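You operate a simulated robot arm through the tools that you are given. There is no shell and no other tool.

The job below is to be done with a simulated robot arm. You get a single attempt, and the scene is never put back.

TASK
Wash and rinse the yellow-handled wire basket's parts, then stand it on the grate.
Fine: wash in the long bath, rinse in the small bath, which starts empty: fill it to its yellow line before the rinse, nothing over the overflow; one wash with the yellow run button, lifted only when it stops; the basket drips off over a bath or on the grate, never off the tank; no foam left on its two parts, which stay in it; the large wire basket stays in the long bath and its parts end washed too; leave the other buttons, knobs, switches, levers, baskets and parts alone.

It is judged by the outcome, as a careful person would: the job done as asked, and still so three seconds after it is handed in. It fails if anything else is knocked over, pushed out of place, dropped, spilled or broken.

THE ROBOT
A 6-joint arm with a two-finger gripper, fixed in place. Base frame: the origin is on the floor under the middle of its stand, x ahead of it, y to its left, z up; the work surface is at about z = 0.8. Units: m, rad, N and s.
It reaches about 1.298 m from its shoulder. Its first joint turns from -2.601 to 2.601 rad. Payload 1.57 kg.
Tool frame: the origin (TCP) lies between the finger pads and is the grasp point; the fingertips stand 0.021 m ahead of it; z points along the fingers, y is the line along which they close. The gripper opens to 0.07 m; its body begins 0.05 m behind the TCP.
Orientation is that of the tool frame in the base frame, as a unit quaternion [x, y, z, w]. With the fingers straight down and closing along the base's y, the tool's x points along the base's -x, its y along +y and its z along -z.

THE INTERFACE
- The arm moves only by the tool send_rows. Its argument "series" is a list of rows, each a list of 2 entries, a list of its own where there are three numbers: the shift along the tool's x, y, z in units of 500 mm (1.0 is 500 mm), then the turn, a rotation vector about the tool's x, y, z in units of 90 degrees (1.0 is 90 degrees). In form: [[[dx, dy, dz], [ax, ay, az]], ...]. A call has 1 to 20 rows; each row is the pose to reach, as a shift and turn from the pose commanded when the call began, along the tool's axes at that moment. "hand" is the opening, from 0 (shut) to 1 (fully open), set as the call begins (left out, the last holds). A call with a number of a shift or a turn outside -1 to 1 is refused whole. Rows are played at 5 a second. More than 0.05 m and 0.15 rad between two rows, or a gripper value outside its range, and nothing of the call is played. A pose out of reach is approached as far as the arm can. The call stops where the force on the tool passes 90 N (or 10 N more than at its start, if that is more) or the arm is blocked; 0.2 s more then pass. Each finger travels about 0.0648 m/s and halts on what it meets, pressing with about 30 N; the grip force reading is that of the motor and also rises with nothing between the fingers. The clock runs only during rows and for 0.2 s after the last one: add rows that repeat a pose to give the fingers time. The reply holds the time, the measured pose of the TCP, the force on the tool along the base axes, the opening and the grip force, in the units named above and with some noise, with the torque about the TCP (base axes, N m) and any sound that the robot's microphone picked up, and new pictures: "show" is both (left out), scene, wrist or none.
- Cameras (640 x 400 px; columns grow to the right, rows downward): "scene" is fixed at [0.3989, 0.5024, 1.4528]; the picture's right is [-0.65, -0.76, 0.00], its down [-0.47, 0.40, -0.79] and it looks along [0.60, -0.51, -0.62] (base axes); focal length 214 px, centre (320, 200). "wrist" rides on the gripper at [0.079, 0.004, -0.081] in the tool frame; the picture's right is [-0.05, 1.00, 0.00], its down [-0.67, -0.04, -0.74] and it looks along [-0.74, -0.04, 0.67] (tool axes); focal length 256 px, centre (320, 200). There is no depth. A picture from a camera that has moved, and an enlarged one, comes with that camera's place and axes in the base frame and with its lens.
- lift_body(by): slides the trunk up (or, below 0, down) by that many m; the arm rides with it, the base frame stays. It gives what a move gives, with no picture.
- zoom(camera, box): a new picture of the part [left, top, right, bottom] of that camera's present view, enlarged. The clock stands still meanwhile.
- job_done(): hands the job in; it is judged then, once.

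Nothing tells you positions but the pictures and the camera data. Unless the task says otherwise, let go and move clear before handing in.

The tools are called after "Call:" by a JSON object that holds its "method" and its "body". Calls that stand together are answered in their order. send_rows: Moves the arm, as the interface text tells. Its arguments: {"type":"object","properties":{"series":{"type":"array"},"hand":{"type":"number"},"show":{"type":"string","enum":["both","scene","wrist","none"]}},"required":["series"]} The other tools are called the same way: lift_body (by) moves the trunk up or down; zoom (camera, box) takes an enlarged picture of a part of a camera's view; job_done () hands the job in.

At the start:

```text
t: 0.0
eef_pos: [0.5997, 0.4359, 1.2868]
tcp_rot: [0.0, 1.0, 0.0, 0.0]
ft_force: [-0.3, 0.5, -0.7]
ft_torque: [-0.01, 0.02, -0.02]
finger_gap: 0.0698
grasp_force: 0.0
trunk travel left (down, up): [-0.968, 0.002]
```

scene: 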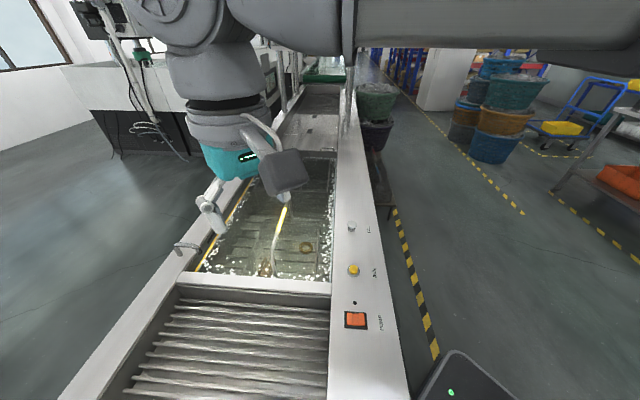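
wrist: 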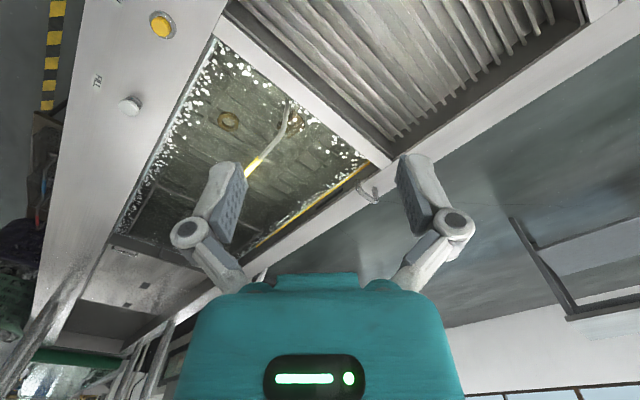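

I see an ultrasonic-type cleaning line: a grate (slats) near the scene camera, a long bath with foam, and probably a small bath further on. I'll look closer before moving anything.

Call:
{"method": "zoom", "body": {"camera": "scene", "box": [160, 140, 400, 290]}}

Call:
{"method": "zoom", "body": {"camera": "scene", "box": [240, 40, 400, 160]}}

Call:
{"method": "zoom", "body": {"camera": "wrist", "box": [80, 0, 400, 200]}}

Call:
{"method": "zoom", "body": {"camera": "wrist", "box": [0, 200, 220, 400]}}

Call:
{"method": "zoom", "body": {"camera": "scene", "box": [320, 200, 440, 400]}}

```text
2.67 times, centred on (280, 215) of scene
camera zoom: at [0.3989, 0.5024, 1.4528], right [-0.65, -0.76, 0.0], down [-0.47, 0.4, -0.79], along [0.6, -0.51, -0.62], focal length 572 px, centre (427, 160)
```

zoom: 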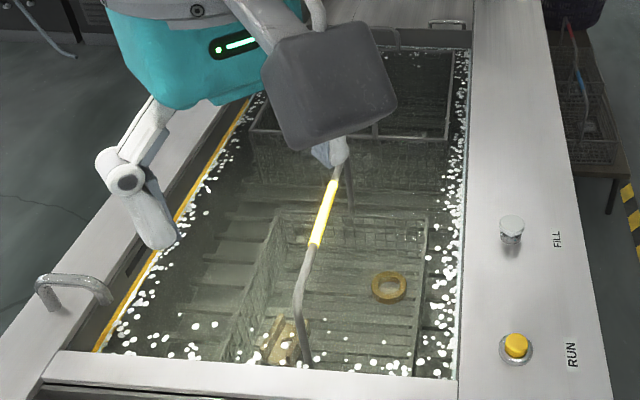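

```text
3.33 times, centred on (320, 100) of scene
camera zoom: at [0.3989, 0.5024, 1.4528], right [-0.65, -0.76, 0.0], down [-0.47, 0.4, -0.79], along [0.6, -0.51, -0.62], focal length 715 px, centre (320, 533)
```

zoom: 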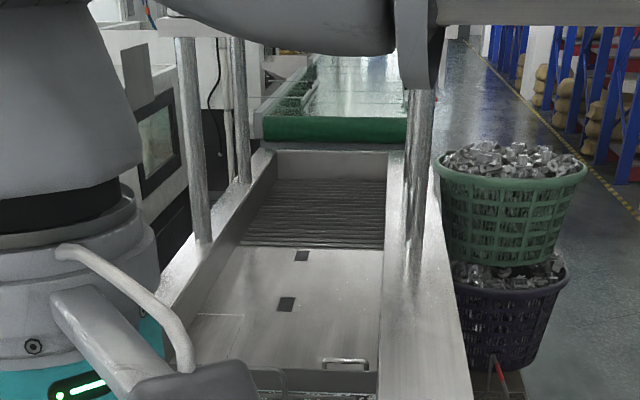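

```text
2.00 times, centred on (240, 100) of wrist
camera zoom: at [0.52, 0.4389, 1.3669], right [0.05, 1.0, 0.0], down [0.67, -0.04, 0.74], along [0.74, -0.04, -0.67], focal length 512 px, centre (480, 400)
```

zoom: 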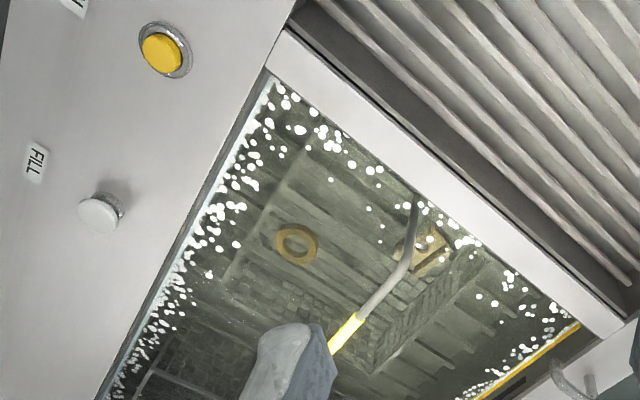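

```text
2.00 times, centred on (110, 300) of wrist
camera zoom: at [0.52, 0.4389, 1.3669], right [0.05, 1.0, 0.0], down [0.67, -0.04, 0.74], along [0.74, -0.04, -0.67], focal length 512 px, centre (740, 0)
```

zoom: 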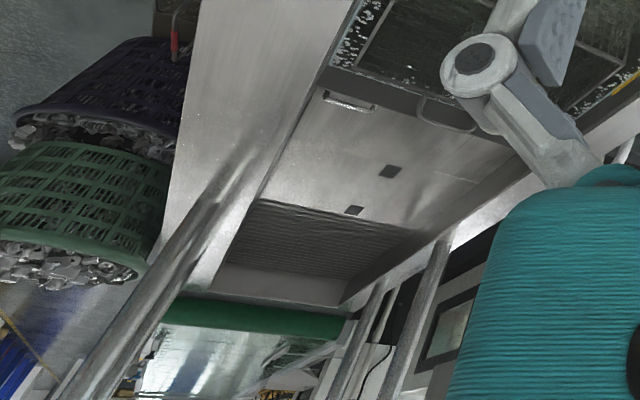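

```text
2.00 times, centred on (380, 300) of scene
camera zoom: at [0.3989, 0.5024, 1.4528], right [-0.65, -0.76, 0.0], down [-0.47, 0.4, -0.79], along [0.6, -0.51, -0.62], focal length 429 px, centre (200, 0)
```

zoom: 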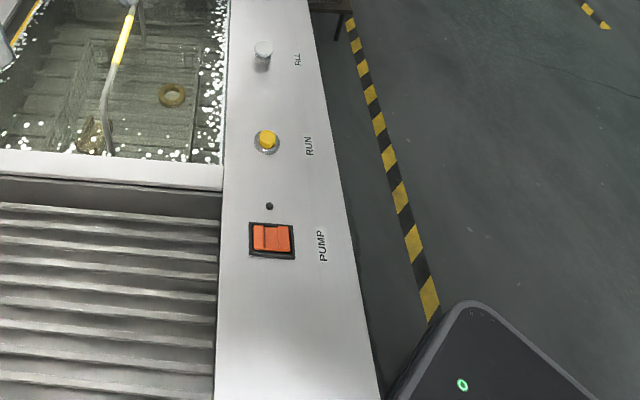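

The tank runs diagonally at about 45° to the base. The grate is close to the robot, the long bath lies towards -y/+x, and the small bath is probably behind the scene camera. I'll turn the wrist to look that way.

Call:
{"method": "send_rows", "body": {"series": [[[0, 0, 0], [0, 0, -0.09]], [[0, 0, 0], [0, 0, -0.18]], [[0, 0, 0], [0, 0, -0.27]], [[0, 0, 0], [0, 0, -0.36]], [[0, 0, 0], [0, 0, -0.45]], [[0, 0, 0], [0, 0, -0.54]], [[0, 0, 0], [0, 0, -0.63]], [[0, 0, 0], [0, 0, -0.72]], [[0, 0, 0], [0, 0, -0.81]], [[0, 0, 0], [0, 0, -0.9]], [[0, 0, 0], [0, 0, -0.99]]], "show": "both"}}

```text
t: 2.4
eef_pos: [0.5986, 0.4353, 1.2871]
tcp_rot: [-0.703, 0.711, 0.001, 0.0]
ft_force: [0.5, 0.0, 0.1]
ft_torque: [0.01, 0.02, 0.01]
finger_gap: 0.0697
grasp_force: 0.0
trunk travel left (down, up): [-0.968, 0.002]
camera wrist: at [0.5937, 0.3553, 1.3669], right [-1.0, 0.07, 0.0], down [0.04, 0.67, 0.74], along [0.05, 0.74, -0.67], focal length 256 px, centre (320, 200)
```

scene: 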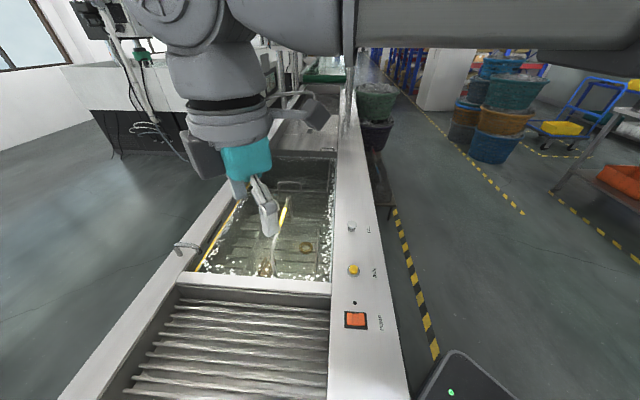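
wrist: 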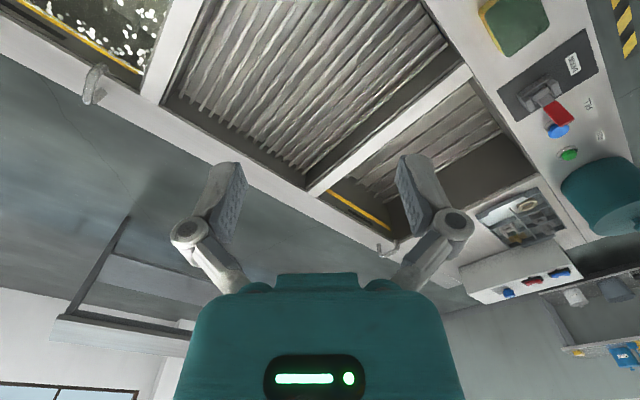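

Here is the small bath with its yellow line, and a second panel with a lever, knobs and buttons. Zooming in to read the labels.

Call:
{"method": "zoom", "body": {"camera": "wrist", "box": [440, 0, 640, 125]}}

Call:
{"method": "zoom", "body": {"camera": "wrist", "box": [440, 90, 640, 215]}}

Call:
{"method": "zoom", "body": {"camera": "wrist", "box": [440, 190, 640, 315]}}

Call:
{"method": "zoom", "body": {"camera": "wrist", "box": [300, 60, 560, 260]}}

Call:
{"method": "zoom", "body": {"camera": "scene", "box": [170, 130, 370, 290]}}

```text
3.20 times, centred on (540, 62) of wrist
camera zoom: at [0.5937, 0.3553, 1.3669], right [-1.0, 0.07, 0.0], down [0.04, 0.67, 0.74], along [0.05, 0.74, -0.67], focal length 819 px, centre (-384, 640)
```

zoom: 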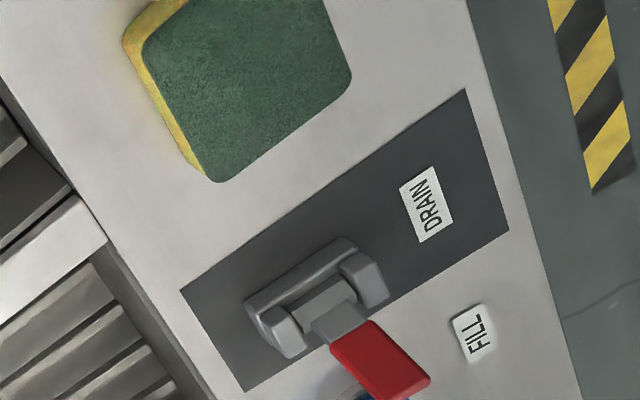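

```text
3.20 times, centred on (540, 152) of wrist
camera zoom: at [0.5937, 0.3553, 1.3669], right [-1.0, 0.07, 0.0], down [0.04, 0.67, 0.74], along [0.05, 0.74, -0.67], focal length 819 px, centre (-384, 352)
```

zoom: 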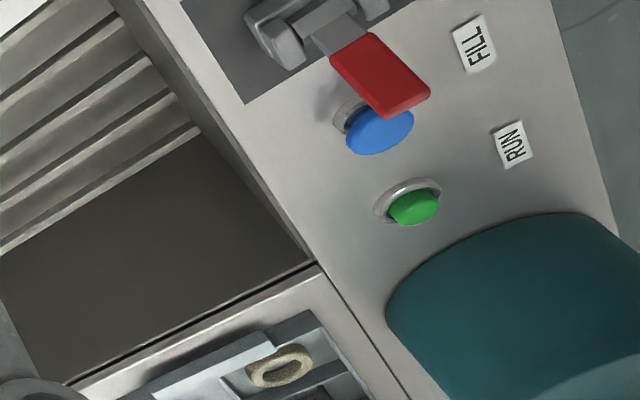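

```text
3.20 times, centred on (540, 252) of wrist
camera zoom: at [0.5937, 0.3553, 1.3669], right [-1.0, 0.07, 0.0], down [0.04, 0.67, 0.74], along [0.05, 0.74, -0.67], focal length 819 px, centre (-384, 32)
```

zoom: 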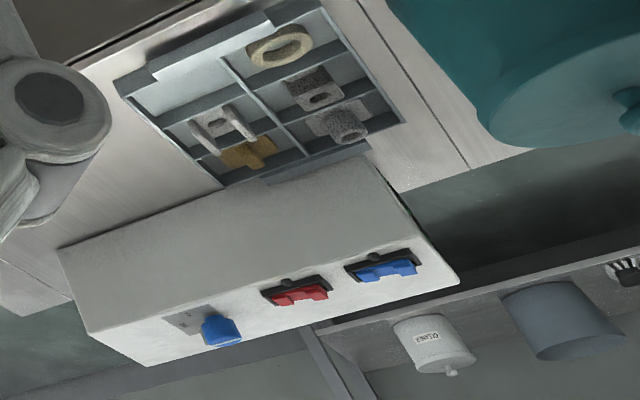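

```text
2.00 times, centred on (430, 160) of wrist
camera zoom: at [0.5937, 0.3553, 1.3669], right [-1.0, 0.07, 0.0], down [0.04, 0.67, 0.74], along [0.05, 0.74, -0.67], focal length 512 px, centre (100, 280)
```

zoom: 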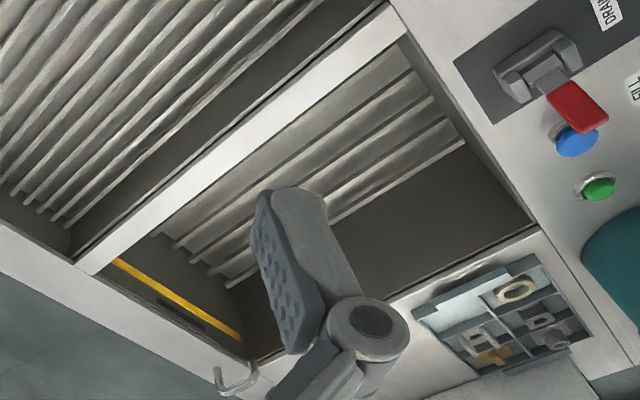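

```text
2.50 times, centred on (270, 210) of scene
camera zoom: at [0.3989, 0.5024, 1.4528], right [-0.65, -0.76, 0.0], down [-0.47, 0.4, -0.79], along [0.6, -0.51, -0.62], focal length 536 px, centre (445, 175)
```

zoom: 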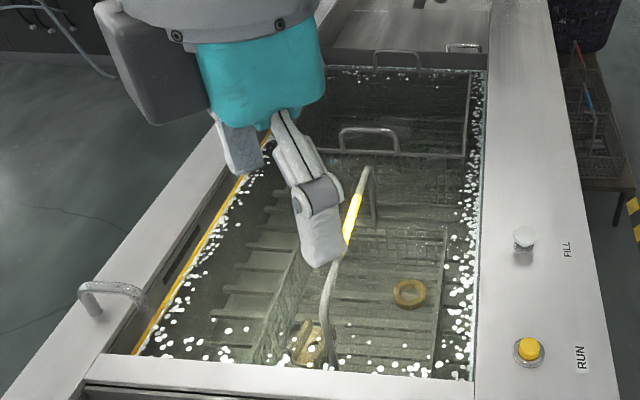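

The small bath has its own DRAIN lever (red), FILL (blue) and RUN (green). I'll move closer for a better view of this panel and the bath before deciding how to fill it.

Call:
{"method": "send_rows", "body": {"series": [[[-0.042, 0.06, 0.01], [0, 0, -0.085]], [[-0.084, 0.12, 0.02], [0, 0, -0.17]], [[-0.126, 0.18, 0.03], [0, 0, -0.255]], [[-0.168, 0.24, 0.04], [0, 0, -0.34]], [[-0.21, 0.3, 0.05], [0, 0, -0.425]], [[-0.25, 0.36, 0.06], [0, 0, -0.51]]], "show": "both"}}

```text
t: 3.8
eef_pos: [0.4188, 0.5635, 1.2867]
tcp_rot: [0.924, -0.382, 0.0, 0.0]
ft_force: [1.1, -0.9, -0.3]
ft_torque: [-0.02, -0.03, 0.03]
finger_gap: 0.0701
grasp_force: 0.0
out of reach, approached as far as the arm can: row 1, 2, 3, 4, 5, 6
trunk travel left (down, up): [-0.968, 0.002]
camera wrist: at [0.473, 0.5045, 1.367], right [-0.74, -0.67, 0.0], down [-0.45, 0.5, 0.74], along [-0.5, 0.55, -0.67], focal length 256 px, centre (320, 200)
```

scene: 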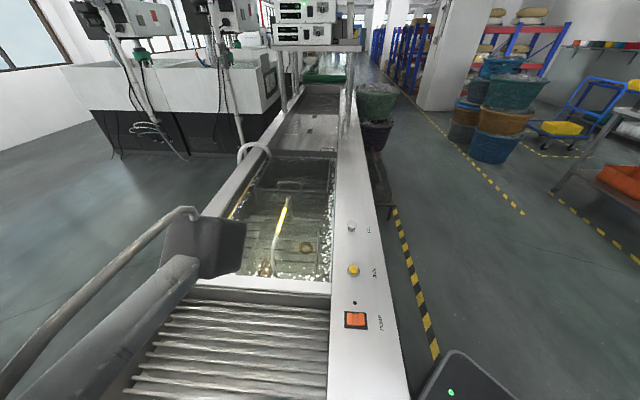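
wrist: 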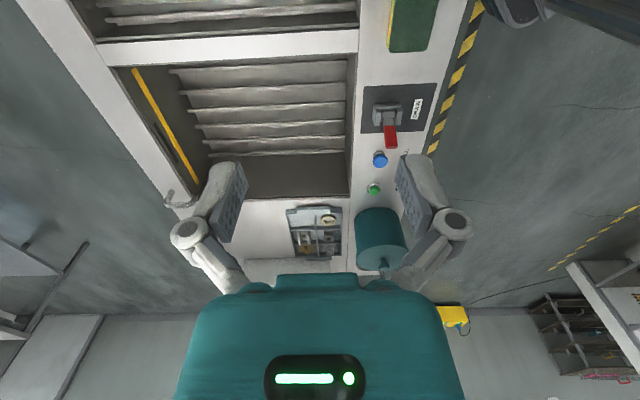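

Call:
{"method": "zoom", "body": {"camera": "wrist", "box": [340, 0, 480, 100]}}

Call:
{"method": "zoom", "body": {"camera": "wrist", "box": [340, 80, 480, 220]}}

Call:
{"method": "zoom", "body": {"camera": "wrist", "box": [100, 20, 380, 220]}}

Call:
{"method": "zoom", "body": {"camera": "scene", "box": [190, 130, 370, 290]}}

Call:
{"method": "zoom", "body": {"camera": "scene", "box": [220, 0, 420, 160]}}

```text
4.00 times, centred on (410, 50) of wrist
camera zoom: at [0.473, 0.5045, 1.367], right [-0.74, -0.67, 0.0], down [-0.45, 0.5, 0.74], along [-0.5, 0.55, -0.67], focal length 1024 px, centre (-40, 800)
```

zoom: 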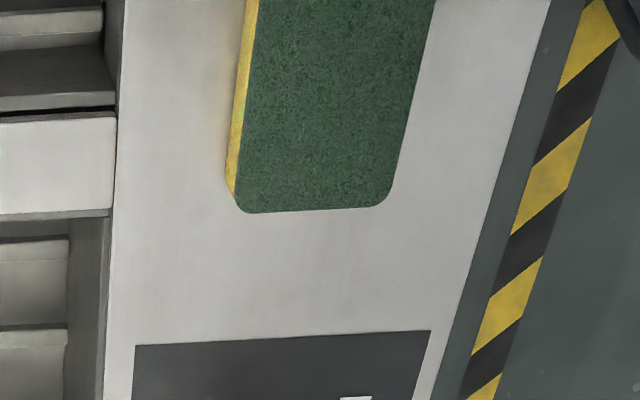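

```text
2.86 times, centred on (410, 150) of wrist
camera zoom: at [0.473, 0.5045, 1.367], right [-0.74, -0.67, 0.0], down [-0.45, 0.5, 0.74], along [-0.5, 0.55, -0.67], focal length 731 px, centre (63, 343)
```

zoom: 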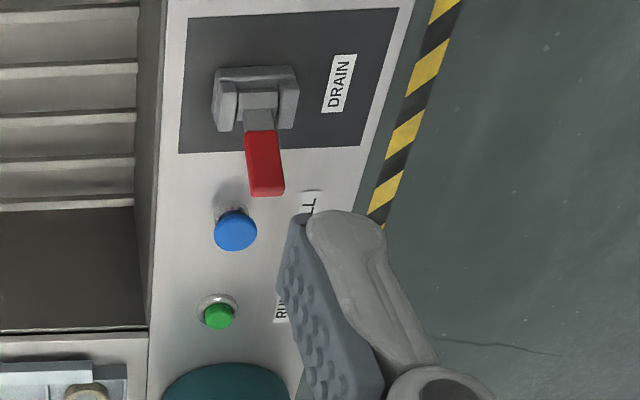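

```text
2.00 times, centred on (240, 120) of wrist
camera zoom: at [0.473, 0.5045, 1.367], right [-0.74, -0.67, 0.0], down [-0.45, 0.5, 0.74], along [-0.5, 0.55, -0.67], focal length 512 px, centre (480, 360)
```

zoom: 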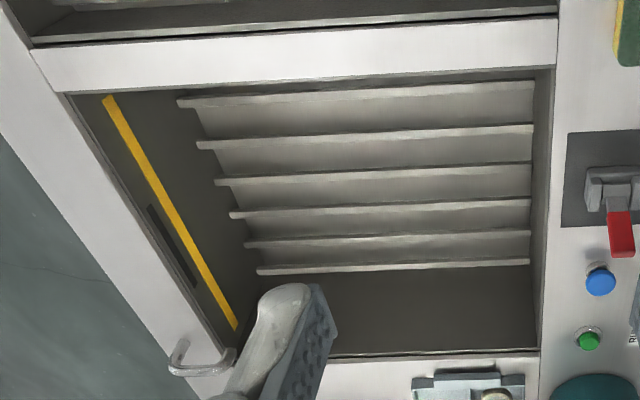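

```text
2.50 times, centred on (280, 210) of scene
camera zoom: at [0.3989, 0.5024, 1.4528], right [-0.65, -0.76, 0.0], down [-0.47, 0.4, -0.79], along [0.6, -0.51, -0.62], focal length 536 px, centre (420, 175)
```

zoom: 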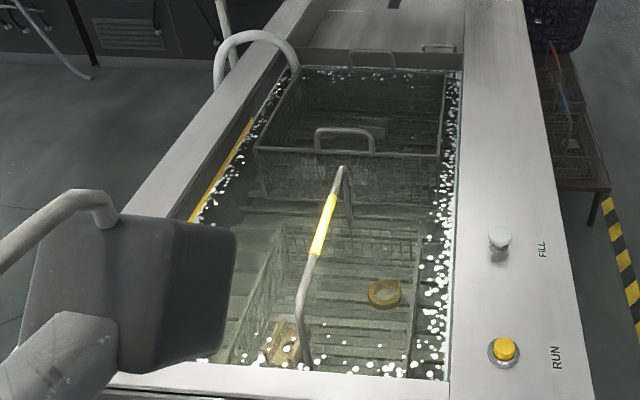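

```text
2.50 times, centred on (320, 80) of scene
camera zoom: at [0.3989, 0.5024, 1.4528], right [-0.65, -0.76, 0.0], down [-0.47, 0.4, -0.79], along [0.6, -0.51, -0.62], focal length 536 px, centre (320, 500)
```

zoom: 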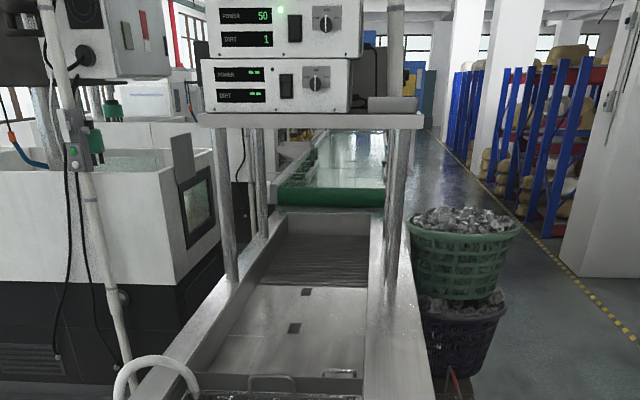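

The drain lever stands upright beside the blue FILL button, and the small bath's yellow line is on its outer wall, below the overflow slot. The arm could not go lower from here, so I'll lower the trunk a bit and read the display units meanwhile.

Call:
{"method": "zoom", "body": {"camera": "scene", "box": [260, 0, 370, 70]}}

Call:
{"method": "lift_body", "body": {"by": -0.2}}

```text
5.71 times, centred on (315, 35) of scene
camera zoom: at [0.3989, 0.5024, 1.4528], right [-0.65, -0.76, 0.0], down [-0.47, 0.4, -0.79], along [0.6, -0.51, -0.62], focal length 1226 px, centre (349, 1143)
```

zoom: 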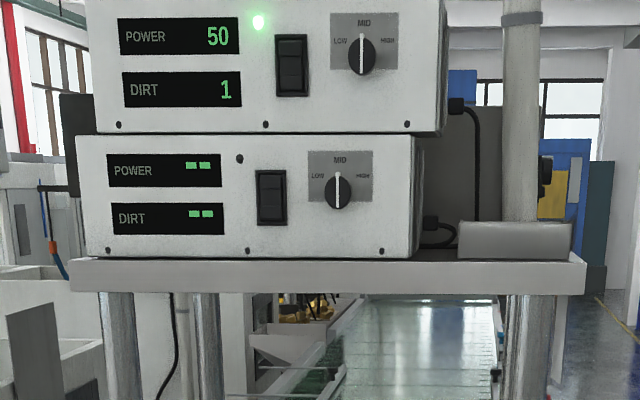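

```text
t: 6.0
eef_pos: [0.4198, 0.5636, 1.0875]
tcp_rot: [0.924, -0.383, 0.0, -0.001]
ft_force: [-0.4, -0.1, -0.2]
ft_torque: [0.05, 0.01, 0.0]
finger_gap: 0.07
grasp_force: 0.0
trunk travel left (down, up): [-0.768, 0.202]
```

The upper generator is on (POWER 50, DIRT 1) and the lower one is off. I'm now moving the gripper above the blue FILL area at a safe height, turned so the camera looks outward over the small bath.

Call:
{"method": "send_rows", "body": {"series": [[[-0.0492, 0.0255, 0], [0, 0, 0.0833]], [[-0.0984, 0.051, 0], [0, 0, 0.1666]], [[-0.1476, 0.0765, 0], [0, 0, 0.25]], [[-0.1968, 0.102, 0], [0, 0, 0.3333]], [[-0.246, 0.1275, 0], [0, 0, 0.4166]], [[-0.2952, 0.153, 0], [0, 0, 0.5]], [[-0.3444, 0.1785, 0], [0, 0, 0.5833]], [[-0.3936, 0.204, 0], [0, 0, 0.6666]], [[-0.4428, 0.2295, 0], [0, 0, 0.75]], [[-0.492, 0.255, 0], [0, 0, 0.8333]], [[-0.5412, 0.2805, 0], [0, 0, 0.9166]], [[-0.59, 0.306, 0], [0, 0, 1.0]]], "hand": 0, "show": "both"}}

```text
t: 8.6
eef_pos: [0.1018, 0.6622, 1.087]
tcp_rot: [-0.382, 0.924, 0.001, 0.0]
ft_force: [-0.4, -0.1, -0.2]
ft_torque: [-0.03, 0.01, 0.0]
finger_gap: 0.0
grasp_force: 28.7
trunk travel left (down, up): [-0.768, 0.202]
camera wrist: at [0.0438, 0.6097, 1.1669], right [-0.67, 0.74, 0.0], down [0.5, 0.45, 0.74], along [0.56, 0.5, -0.67], focal length 256 px, centre (320, 200)
```

scene: 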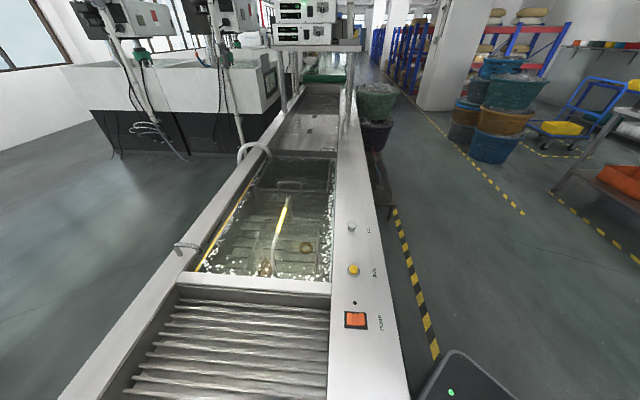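
wrist: 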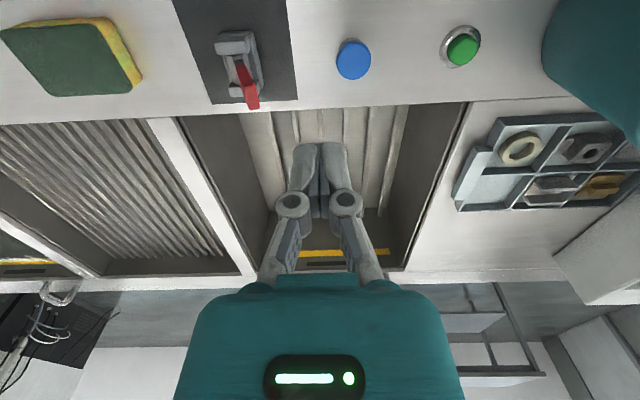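

Call:
{"method": "zoom", "body": {"camera": "scene", "box": [220, 140, 350, 220]}}

Call:
{"method": "zoom", "body": {"camera": "scene", "box": [190, 200, 350, 300]}}

Call:
{"method": "zoom", "body": {"camera": "scene", "box": [100, 270, 350, 400]}}

Call:
{"method": "zoom", "body": {"camera": "wrist", "box": [170, 0, 490, 140]}}

Call:
{"method": "zoom", "body": {"camera": "wrist", "box": [160, 100, 480, 300]}}

```text
4.92 times, centred on (285, 180) of scene
camera zoom: at [0.3989, 0.5024, 1.4528], right [-0.65, -0.76, 0.0], down [-0.47, 0.4, -0.79], along [0.6, -0.51, -0.62], focal length 1056 px, centre (492, 298)
```

zoom: 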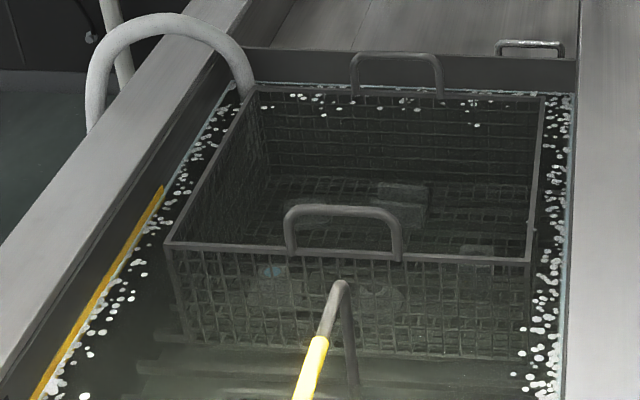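

```text
4.00 times, centred on (270, 250) of scene
camera zoom: at [0.3989, 0.5024, 1.4528], right [-0.65, -0.76, 0.0], down [-0.47, 0.4, -0.79], along [0.6, -0.51, -0.62], focal length 858 px, centre (520, 0)
```

zoom: 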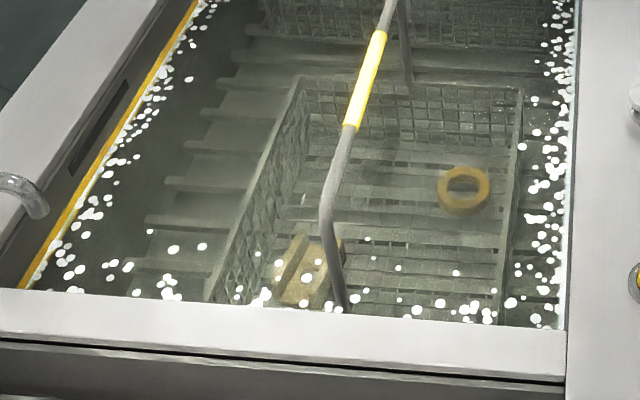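

```text
2.56 times, centred on (225, 335) of scene
camera zoom: at [0.3989, 0.5024, 1.4528], right [-0.65, -0.76, 0.0], down [-0.47, 0.4, -0.79], along [0.6, -0.51, -0.62], focal length 549 px, centre (563, -146)
```

zoom: 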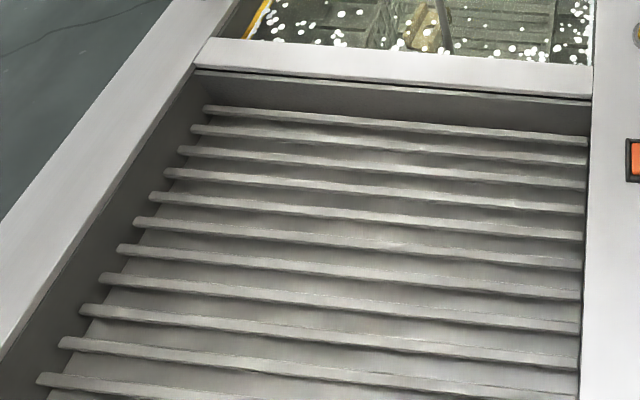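

```text
2.00 times, centred on (330, 70) of wrist
camera zoom: at [0.0438, 0.6097, 1.1669], right [-0.67, 0.74, 0.0], down [0.5, 0.45, 0.74], along [0.56, 0.5, -0.67], focal length 512 px, centre (300, 460)
```

zoom: 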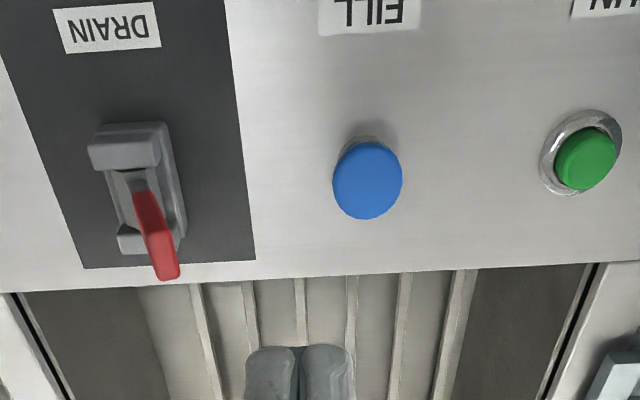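

```text
2.00 times, centred on (320, 200) of wrist
camera zoom: at [0.0438, 0.6097, 1.1669], right [-0.67, 0.74, 0.0], down [0.5, 0.45, 0.74], along [0.56, 0.5, -0.67], focal length 512 px, centre (320, 200)
```

zoom: 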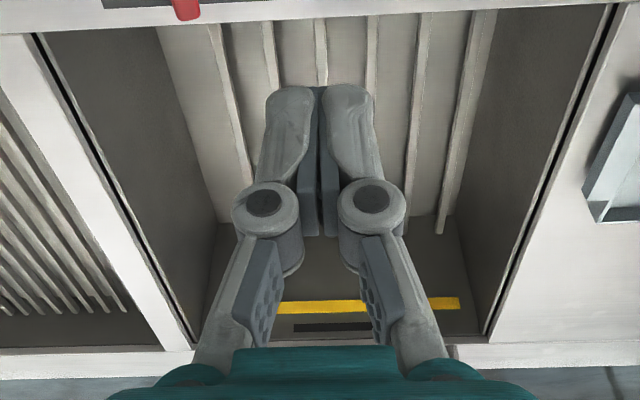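

The view is clear now. I'll approach the blue FILL button with closed fingers, tilted a little outward so the camera can still see the yellow line. I'm stopping about 5 cm above the cap.

Call:
{"method": "send_rows", "body": {"series": [[[-0.0075, 0.0131, 0.0552], [0, -0.0556, 0]], [[-0.015, 0.0262, 0.1104], [0, -0.1111, 0]], [[-0.0224, 0.0394, 0.1656], [0, -0.1667, 0]], [[-0.0299, 0.0525, 0.2208], [0, -0.2222, 0]], [[-0.0374, 0.0656, 0.276], [0, -0.2778, 0]]], "hand": 0, "show": "both"}}

```text
t: 9.8
eef_pos: [0.093, 0.7025, 1.104]
tcp_rot: [-0.372, 0.902, 0.083, 0.201]
ft_force: [0.7, 0.2, -0.5]
ft_torque: [-0.02, -0.01, 0.02]
finger_gap: 0.0003
grasp_force: 28.8
out of reach, approached as far as the arm can: row 1, 2, 3, 4, 5
trunk travel left (down, up): [-0.768, 0.202]
camera wrist: at [0.016, 0.6288, 1.1432], right [-0.67, 0.74, 0.02], down [0.23, 0.18, 0.96], along [0.7, 0.65, -0.29], focal length 256 px, centre (320, 200)
```

scene: 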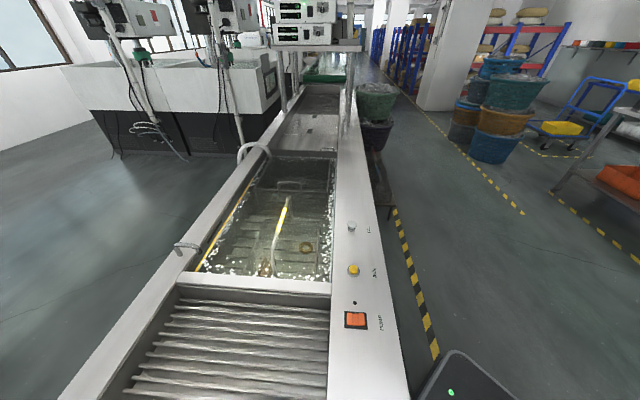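
wrist: 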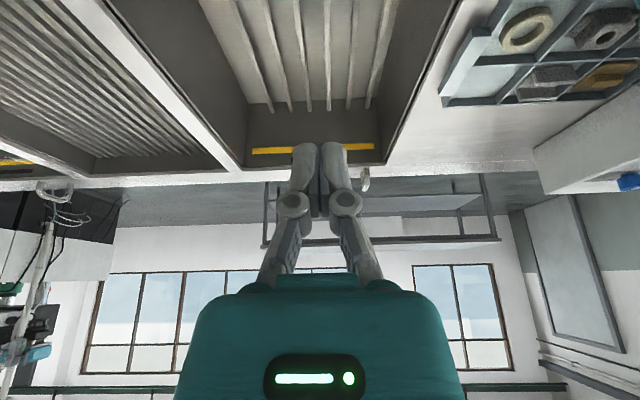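

The arm is at its lowest limit for this trunk height. I'll raise the arm a bit, then lower the trunk so there is working range below.

Call:
{"method": "send_rows", "body": {"series": [[[-0.034, 0, -0.0725], [0, 0, 0]], [[-0.068, 0, -0.145], [0, 0, 0]], [[-0.1016, 0, -0.2174], [0, 0, 0]]], "hand": 0, "show": "none"}}

Call:
{"method": "lift_body", "body": {"by": -0.25}}

Call:
{"method": "send_rows", "body": {"series": [[[0, 0, 0], [0, 0, 0]]], "show": "both"}}

```text
t: 10.6
eef_pos: [0.0922, 0.7012, 1.1043]
tcp_rot: [-0.374, 0.902, 0.083, 0.199]
ft_force: [1.0, 0.4, 0.1]
ft_torque: [-0.01, -0.02, 0.0]
finger_gap: 0.0
grasp_force: 29.1
out of reach, approached as far as the arm can: row 1, 2, 3
trunk travel left (down, up): [-0.768, 0.202]
```

```text
t: 12.7
eef_pos: [0.0906, 0.6902, 0.8886]
tcp_rot: [-0.376, 0.897, 0.093, 0.212]
ft_force: [-81.6, -109.1, 351.5]
ft_torque: [-2.02, 1.62, -0.95]
finger_gap: 0.0058
grasp_force: 29.4
trunk travel left (down, up): [-0.543, 0.427]
heard: click
stopped: the force on the tool passed its limit at 449 N (the readings are from after the stop); the commanded pose is now the measured one
```

```text
t: 13.1
eef_pos: [0.0917, 0.6935, 0.8885]
tcp_rot: [-0.375, 0.897, 0.094, 0.213]
ft_force: [-22.2, -50.2, 109.7]
ft_torque: [-0.84, 0.29, 0.0]
finger_gap: 0.0061
grasp_force: 28.3
trunk travel left (down, up): [-0.543, 0.427]
camera wrist: at [0.0137, 0.6202, 0.9239], right [-0.68, 0.73, 0.03], down [0.21, 0.15, 0.97], along [0.7, 0.66, -0.26], focal length 256 px, centre (320, 200)
```

scene: 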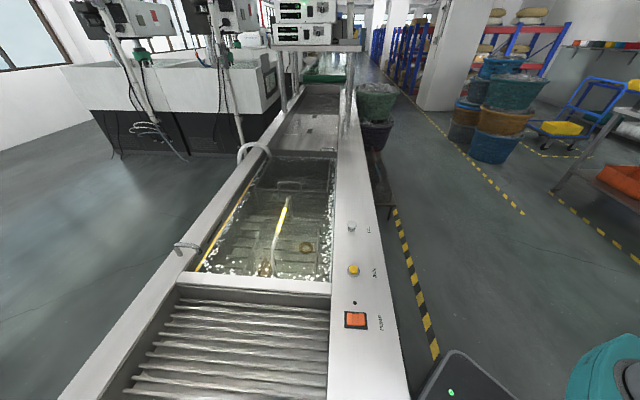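
wrist: 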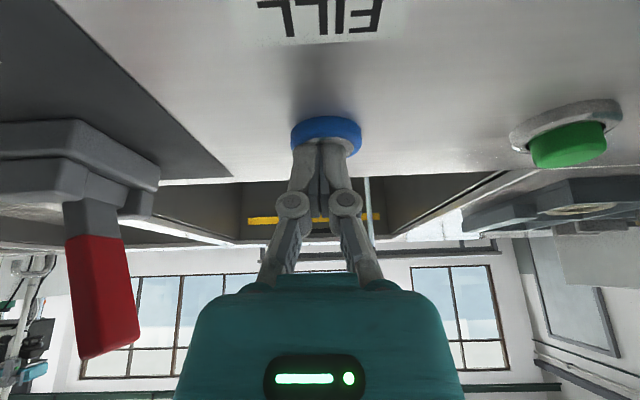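

My chained call was a mistake: the raise didn't take effect, so lowering the trunk pressed the FILL button (click heard). A thin water stream is visible; the clock is standing still, so I'll inspect before doing anything else.

Call:
{"method": "zoom", "body": {"camera": "wrist", "box": [220, 100, 460, 260]}}

Call:
{"method": "zoom", "body": {"camera": "wrist", "box": [0, 80, 260, 260]}}

```text
2.50 times, centred on (340, 180) of wrist
camera zoom: at [0.0137, 0.6202, 0.9239], right [-0.68, 0.73, 0.03], down [0.21, 0.15, 0.97], along [0.7, 0.66, -0.26], focal length 640 px, centre (270, 250)
```

zoom: 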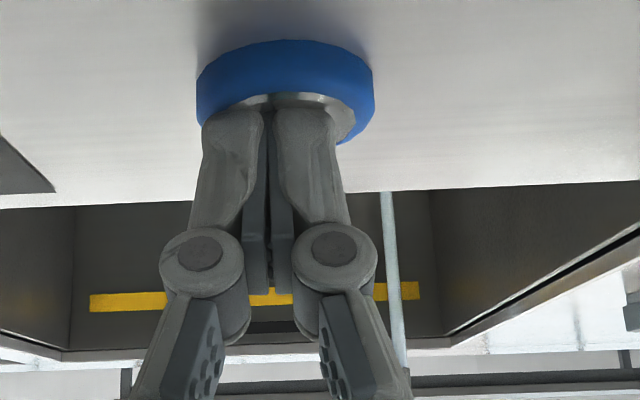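

```text
2.22 times, centred on (130, 170) of wrist
camera zoom: at [0.0137, 0.6202, 0.9239], right [-0.68, 0.73, 0.03], down [0.21, 0.15, 0.97], along [0.7, 0.66, -0.26], focal length 569 px, centre (742, 267)
```

zoom: 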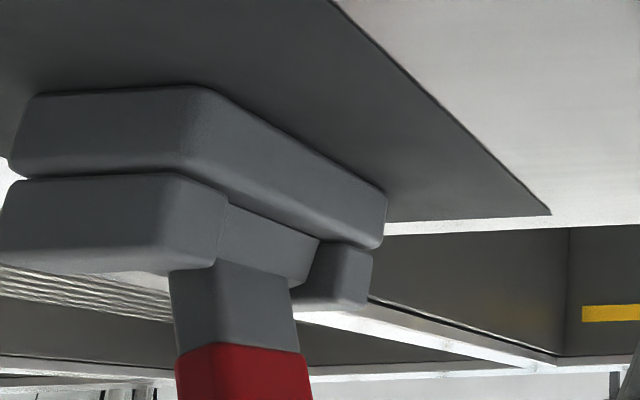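

Water is running from the spout while the button is pressed. I'll lift the fingers off by 3 cm and see whether the flow stops on release.

Call:
{"method": "send_rows", "body": {"series": [[[-0.026, 0, -0.054], [0, 0, 0]]], "hand": 0, "show": "wrist"}}

```text
t: 13.5
eef_pos: [0.0918, 0.6945, 0.8884]
tcp_rot: [-0.374, 0.898, 0.094, 0.213]
ft_force: [-18.1, -49.7, 108.6]
ft_torque: [-0.83, 0.23, -0.04]
finger_gap: 0.0061
grasp_force: 28.6
out of reach, approached as far as the arm can: row 1
trunk travel left (down, up): [-0.543, 0.427]
camera wrist: at [0.0142, 0.6213, 0.9239], right [-0.68, 0.73, 0.03], down [0.21, 0.15, 0.97], along [0.7, 0.66, -0.26], focal length 256 px, centre (320, 200)
```

wrist: 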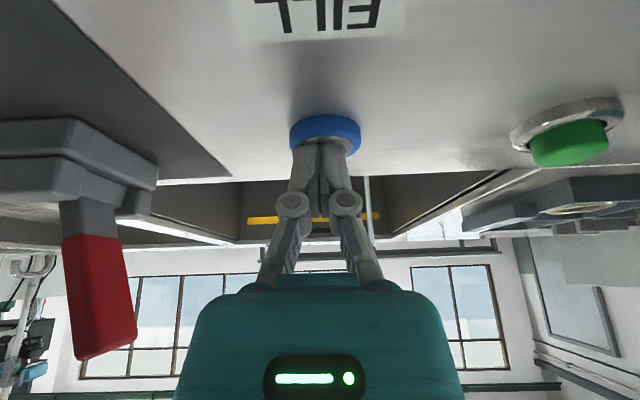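

Vertical motion by the arm itself is evidently not available here (both up and down are "out of reach"), so height must come from the trunk. I'll lift the trunk 3 cm to release the button.

Call:
{"method": "lift_body", "body": {"by": 0.03}}

Call:
{"method": "zoom", "body": {"camera": "wrist", "box": [220, 80, 460, 260]}}

```text
t: 14.3
eef_pos: [0.0944, 0.706, 0.909]
tcp_rot: [-0.376, 0.898, 0.092, 0.209]
ft_force: [-0.2, 0.8, 0.5]
ft_torque: [-0.01, -0.03, -0.04]
finger_gap: 0.0
grasp_force: 28.7
trunk travel left (down, up): [-0.573, 0.397]
```

```text
2.22 times, centred on (340, 170) of wrist
camera zoom: at [0.0161, 0.6325, 0.946], right [-0.68, 0.73, 0.03], down [0.22, 0.16, 0.96], along [0.7, 0.66, -0.27], focal length 569 px, centre (276, 267)
```

zoom: 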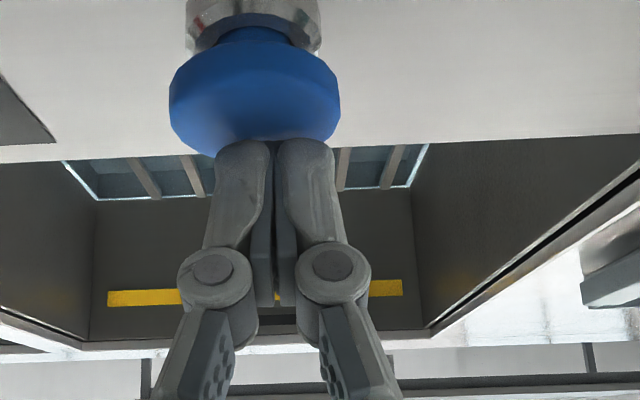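

The button popped back up, the stream stopped, and some water now lies in the small bath. So it is press-and-hold. I'll check that the level holds (drain shut).

Call:
{"method": "send_rows", "body": {"series": [[[0, 0, 0], [0, 0, 0]]], "hand": 0, "show": "wrist"}}

```text
t: 14.7
eef_pos: [0.0925, 0.7038, 0.911]
tcp_rot: [-0.375, 0.898, 0.091, 0.21]
ft_force: [-0.1, 0.4, 0.2]
ft_torque: [0.01, -0.02, -0.03]
finger_gap: 0.0
grasp_force: 28.7
trunk travel left (down, up): [-0.573, 0.397]
camera wrist: at [0.016, 0.6307, 0.9471], right [-0.68, 0.73, 0.03], down [0.22, 0.16, 0.96], along [0.7, 0.66, -0.27], focal length 256 px, centre (320, 200)
```

wrist: 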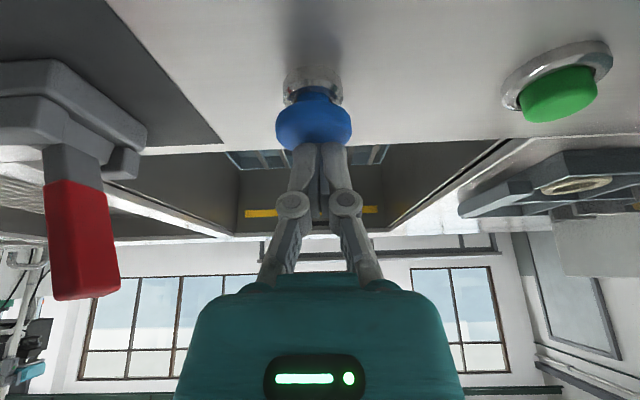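

Call:
{"method": "zoom", "body": {"camera": "wrist", "box": [220, 80, 460, 260]}}

Call:
{"method": "send_rows", "body": {"series": [[[0, 0, 0], [0, 0, 0]], [[0, 0, 0], [0, 0, 0]], [[0, 0, 0], [0, 0, 0]], [[0, 0, 0], [0, 0, 0]], [[0, 0, 0], [0, 0, 0]], [[0, 0, 0], [0, 0, 0]], [[0, 0, 0], [0, 0, 0]], [[0, 0, 0], [0, 0, 0]], [[0, 0, 0], [0, 0, 0]], [[0, 0, 0], [0, 0, 0]]], "hand": 0, "show": "none"}}

Call:
{"method": "zoom", "body": {"camera": "wrist", "box": [220, 80, 460, 260]}}

```text
2.22 times, centred on (340, 170) of wrist
camera zoom: at [0.016, 0.6307, 0.9471], right [-0.68, 0.73, 0.03], down [0.22, 0.16, 0.96], along [0.7, 0.66, -0.27], focal length 569 px, centre (276, 267)
```

zoom: 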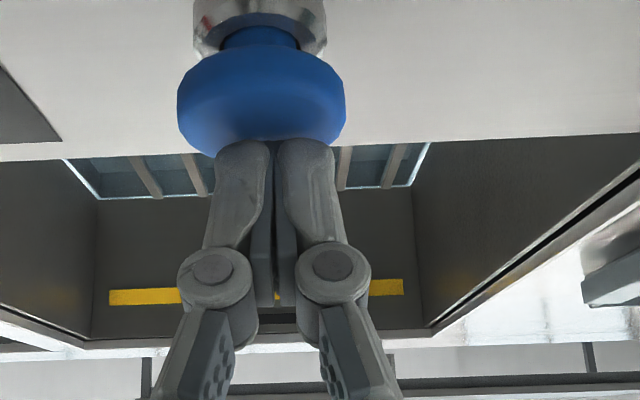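

```text
t: 16.9
eef_pos: [0.0937, 0.7043, 0.9105]
tcp_rot: [-0.375, 0.899, 0.09, 0.21]
ft_force: [0.6, -0.3, 0.1]
ft_torque: [-0.01, -0.03, -0.02]
finger_gap: 0.0
grasp_force: 28.6
trunk travel left (down, up): [-0.573, 0.397]
```

```text
2.22 times, centred on (340, 170) of wrist
camera zoom: at [0.0161, 0.6305, 0.9471], right [-0.68, 0.74, 0.03], down [0.22, 0.16, 0.96], along [0.7, 0.66, -0.27], focal length 569 px, centre (276, 267)
```

zoom: 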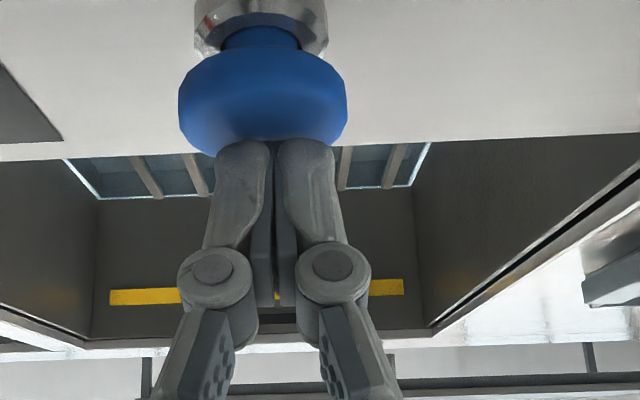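

The level holds, so the drain is shut: the water is at about z≈0.68 and the line at about 0.80. I'll press again gently in small trunk steps.

Call:
{"method": "lift_body", "body": {"by": -0.012}}

Call:
{"method": "zoom", "body": {"camera": "wrist", "box": [220, 80, 460, 260]}}

```text
t: 17.5
eef_pos: [0.093, 0.7042, 0.8995]
tcp_rot: [-0.375, 0.898, 0.092, 0.21]
ft_force: [0.9, 3.1, 17.3]
ft_torque: [0.09, -0.04, -0.01]
finger_gap: 0.0057
grasp_force: 28.7
trunk travel left (down, up): [-0.561, 0.409]
heard: click
```

```text
2.22 times, centred on (340, 170) of wrist
camera zoom: at [0.0161, 0.6301, 0.9359], right [-0.68, 0.73, 0.03], down [0.21, 0.16, 0.96], along [0.7, 0.66, -0.27], focal length 569 px, centre (276, 267)
```

zoom: 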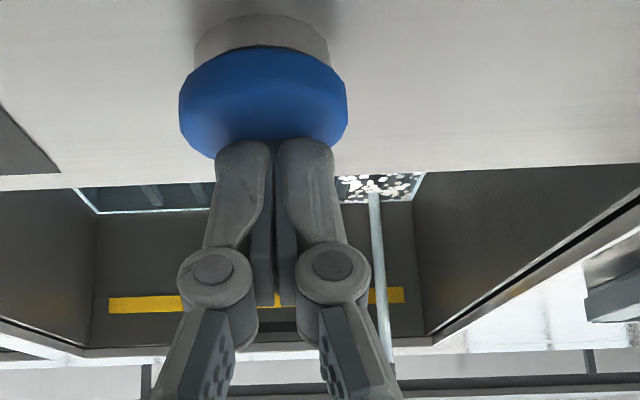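

Pressed with just 17 N and water is flowing. I'll hold for short steps and watch the level.

Call:
{"method": "send_rows", "body": {"series": [[[0, 0, 0], [0, 0, 0]], [[0, 0, 0], [0, 0, 0]], [[0, 0, 0], [0, 0, 0]]], "hand": 0, "show": "none"}}

Call:
{"method": "zoom", "body": {"camera": "wrist", "box": [220, 80, 460, 260]}}

```text
t: 18.3
eef_pos: [0.0928, 0.7038, 0.901]
tcp_rot: [-0.375, 0.898, 0.091, 0.21]
ft_force: [1.7, 8.3, 20.4]
ft_torque: [0.18, -0.06, 0.01]
finger_gap: 0.0059
grasp_force: 28.2
trunk travel left (down, up): [-0.561, 0.409]
```

```text
2.22 times, centred on (340, 170) of wrist
camera zoom: at [0.0161, 0.6301, 0.9357], right [-0.68, 0.73, 0.03], down [0.22, 0.16, 0.96], along [0.7, 0.66, -0.27], focal length 569 px, centre (276, 267)
```

zoom: 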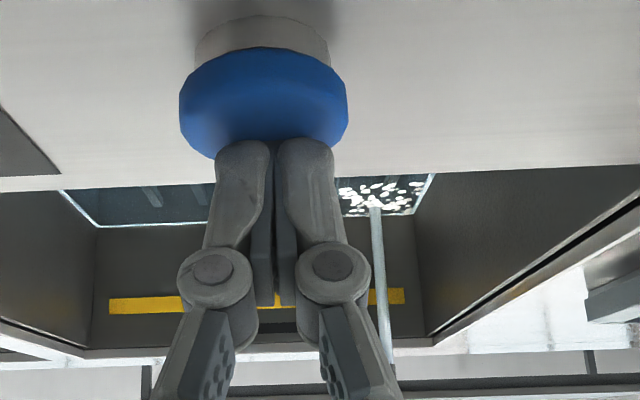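

The level rises about 17 zoom-pixels per second, with roughly 4.4 s to go. I'll hold for 3 s more and then fine-tune.

Call:
{"method": "send_rows", "body": {"series": [[[0, 0, 0], [0, 0, 0]], [[0, 0, 0], [0, 0, 0]], [[0, 0, 0], [0, 0, 0]], [[0, 0, 0], [0, 0, 0]], [[0, 0, 0], [0, 0, 0]], [[0, 0, 0], [0, 0, 0]], [[0, 0, 0], [0, 0, 0]], [[0, 0, 0], [0, 0, 0]], [[0, 0, 0], [0, 0, 0]], [[0, 0, 0], [0, 0, 0]], [[0, 0, 0], [0, 0, 0]], [[0, 0, 0], [0, 0, 0]], [[0, 0, 0], [0, 0, 0]]], "hand": 0, "show": "none"}}

Call:
{"method": "zoom", "body": {"camera": "wrist", "box": [220, 80, 460, 260]}}

```text
t: 21.1
eef_pos: [0.0934, 0.7023, 0.8991]
tcp_rot: [-0.375, 0.898, 0.091, 0.21]
ft_force: [2.9, 6.5, 20.9]
ft_torque: [0.12, -0.09, 0.01]
finger_gap: 0.0061
grasp_force: 28.5
trunk travel left (down, up): [-0.561, 0.409]
```

```text
2.22 times, centred on (340, 170) of wrist
camera zoom: at [0.016, 0.6297, 0.9358], right [-0.68, 0.73, 0.03], down [0.22, 0.16, 0.96], along [0.7, 0.66, -0.27], focal length 569 px, centre (276, 267)
```

zoom: 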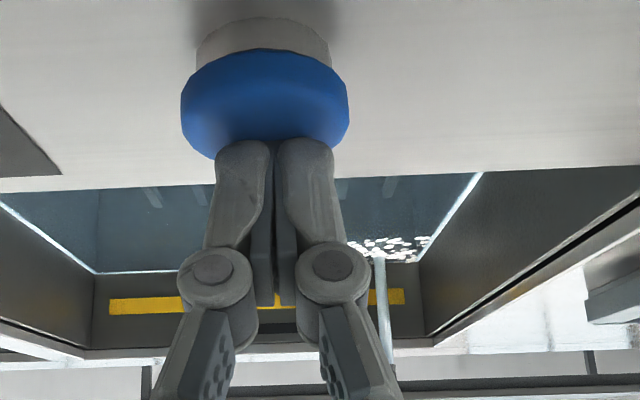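

Call:
{"method": "send_rows", "body": {"series": [[[0, 0, 0], [0, 0, 0]], [[0, 0, 0], [0, 0, 0]], [[0, 0, 0], [0, 0, 0]], [[0, 0, 0], [0, 0, 0]], [[0, 0, 0], [0, 0, 0]], [[0, 0, 0], [0, 0, 0]]], "hand": 0, "show": "none"}}

Call:
{"method": "zoom", "body": {"camera": "wrist", "box": [220, 80, 460, 260]}}

```text
t: 22.5
eef_pos: [0.0927, 0.7038, 0.8999]
tcp_rot: [-0.375, 0.899, 0.091, 0.209]
ft_force: [0.6, 3.6, 20.9]
ft_torque: [0.11, -0.07, 0.01]
finger_gap: 0.0059
grasp_force: 28.1
trunk travel left (down, up): [-0.561, 0.409]
```

```text
2.22 times, centred on (340, 170) of wrist
camera zoom: at [0.0159, 0.6296, 0.9359], right [-0.68, 0.73, 0.03], down [0.22, 0.16, 0.96], along [0.7, 0.66, -0.27], focal length 569 px, centre (276, 267)
```

zoom: 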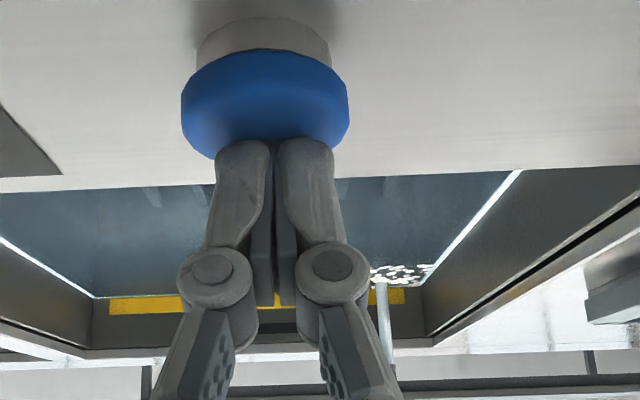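

The level has just reached the lower edge of the yellow line. Releasing now (the release itself adds a little).

Call:
{"method": "lift_body", "body": {"by": 0.015}}

Call:
{"method": "zoom", "body": {"camera": "wrist", "box": [220, 170, 320, 240]}}

Call:
{"method": "zoom", "body": {"camera": "wrist", "box": [220, 80, 460, 260]}}

```text
t: 23.1
eef_pos: [0.0927, 0.7035, 0.913]
tcp_rot: [-0.375, 0.899, 0.09, 0.209]
ft_force: [-0.2, 0.2, 0.3]
ft_torque: [0.04, -0.04, 0.0]
finger_gap: 0.0
grasp_force: 28.9
trunk travel left (down, up): [-0.576, 0.394]
```

```text
5.71 times, centred on (270, 205) of wrist
camera zoom: at [0.0158, 0.6304, 0.9501], right [-0.68, 0.74, 0.03], down [0.22, 0.16, 0.96], along [0.7, 0.66, -0.27], focal length 1463 px, centre (606, 171)
```

zoom: 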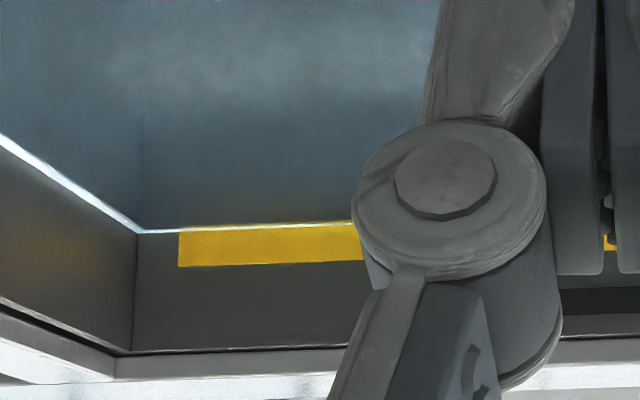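

```text
2.22 times, centred on (340, 170) of wrist
camera zoom: at [0.0158, 0.6304, 0.9501], right [-0.68, 0.74, 0.03], down [0.22, 0.16, 0.96], along [0.7, 0.66, -0.27], focal length 569 px, centre (276, 267)
```

zoom: 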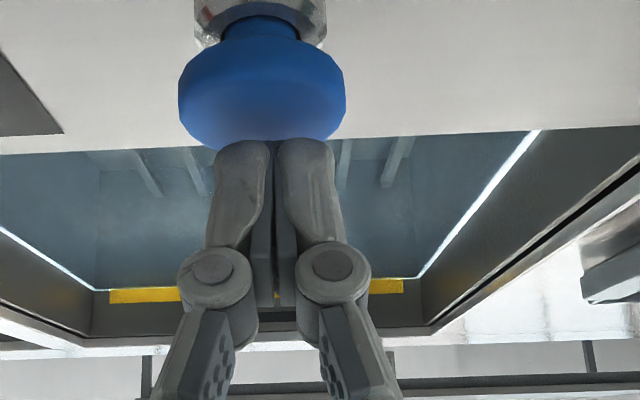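

Call:
{"method": "zoom", "body": {"camera": "wrist", "box": [230, 190, 290, 230]}}

Call:
{"method": "zoom", "body": {"camera": "wrist", "box": [360, 190, 420, 230]}}

```text
10.00 times, centred on (260, 210) of wrist
camera zoom: at [0.0158, 0.6304, 0.9501], right [-0.68, 0.74, 0.03], down [0.22, 0.16, 0.96], along [0.7, 0.66, -0.27], focal length 2560 px, centre (920, 100)
```

zoom: 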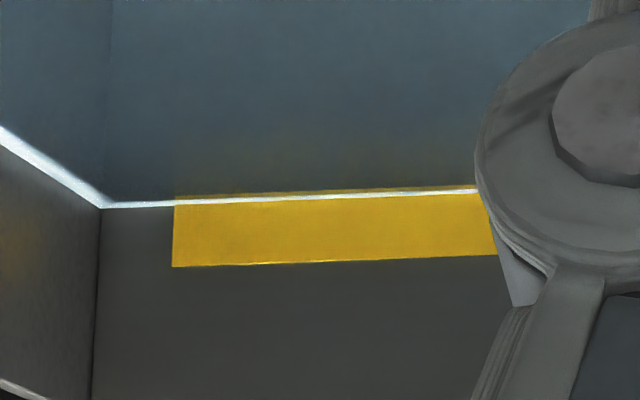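

```text
10.00 times, centred on (390, 210) of wrist
camera zoom: at [0.0158, 0.6304, 0.9501], right [-0.68, 0.74, 0.03], down [0.22, 0.16, 0.96], along [0.7, 0.66, -0.27], focal length 2560 px, centre (-380, 100)
```

zoom: 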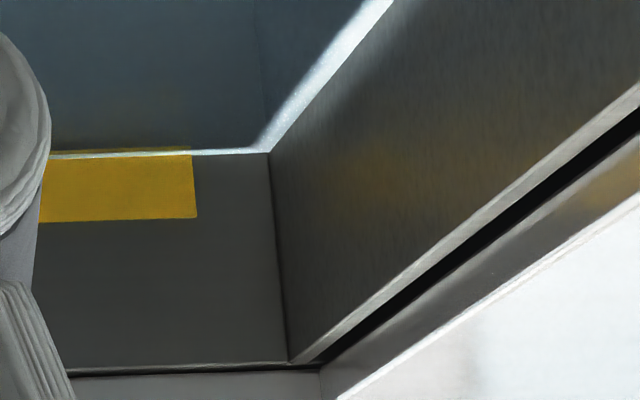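

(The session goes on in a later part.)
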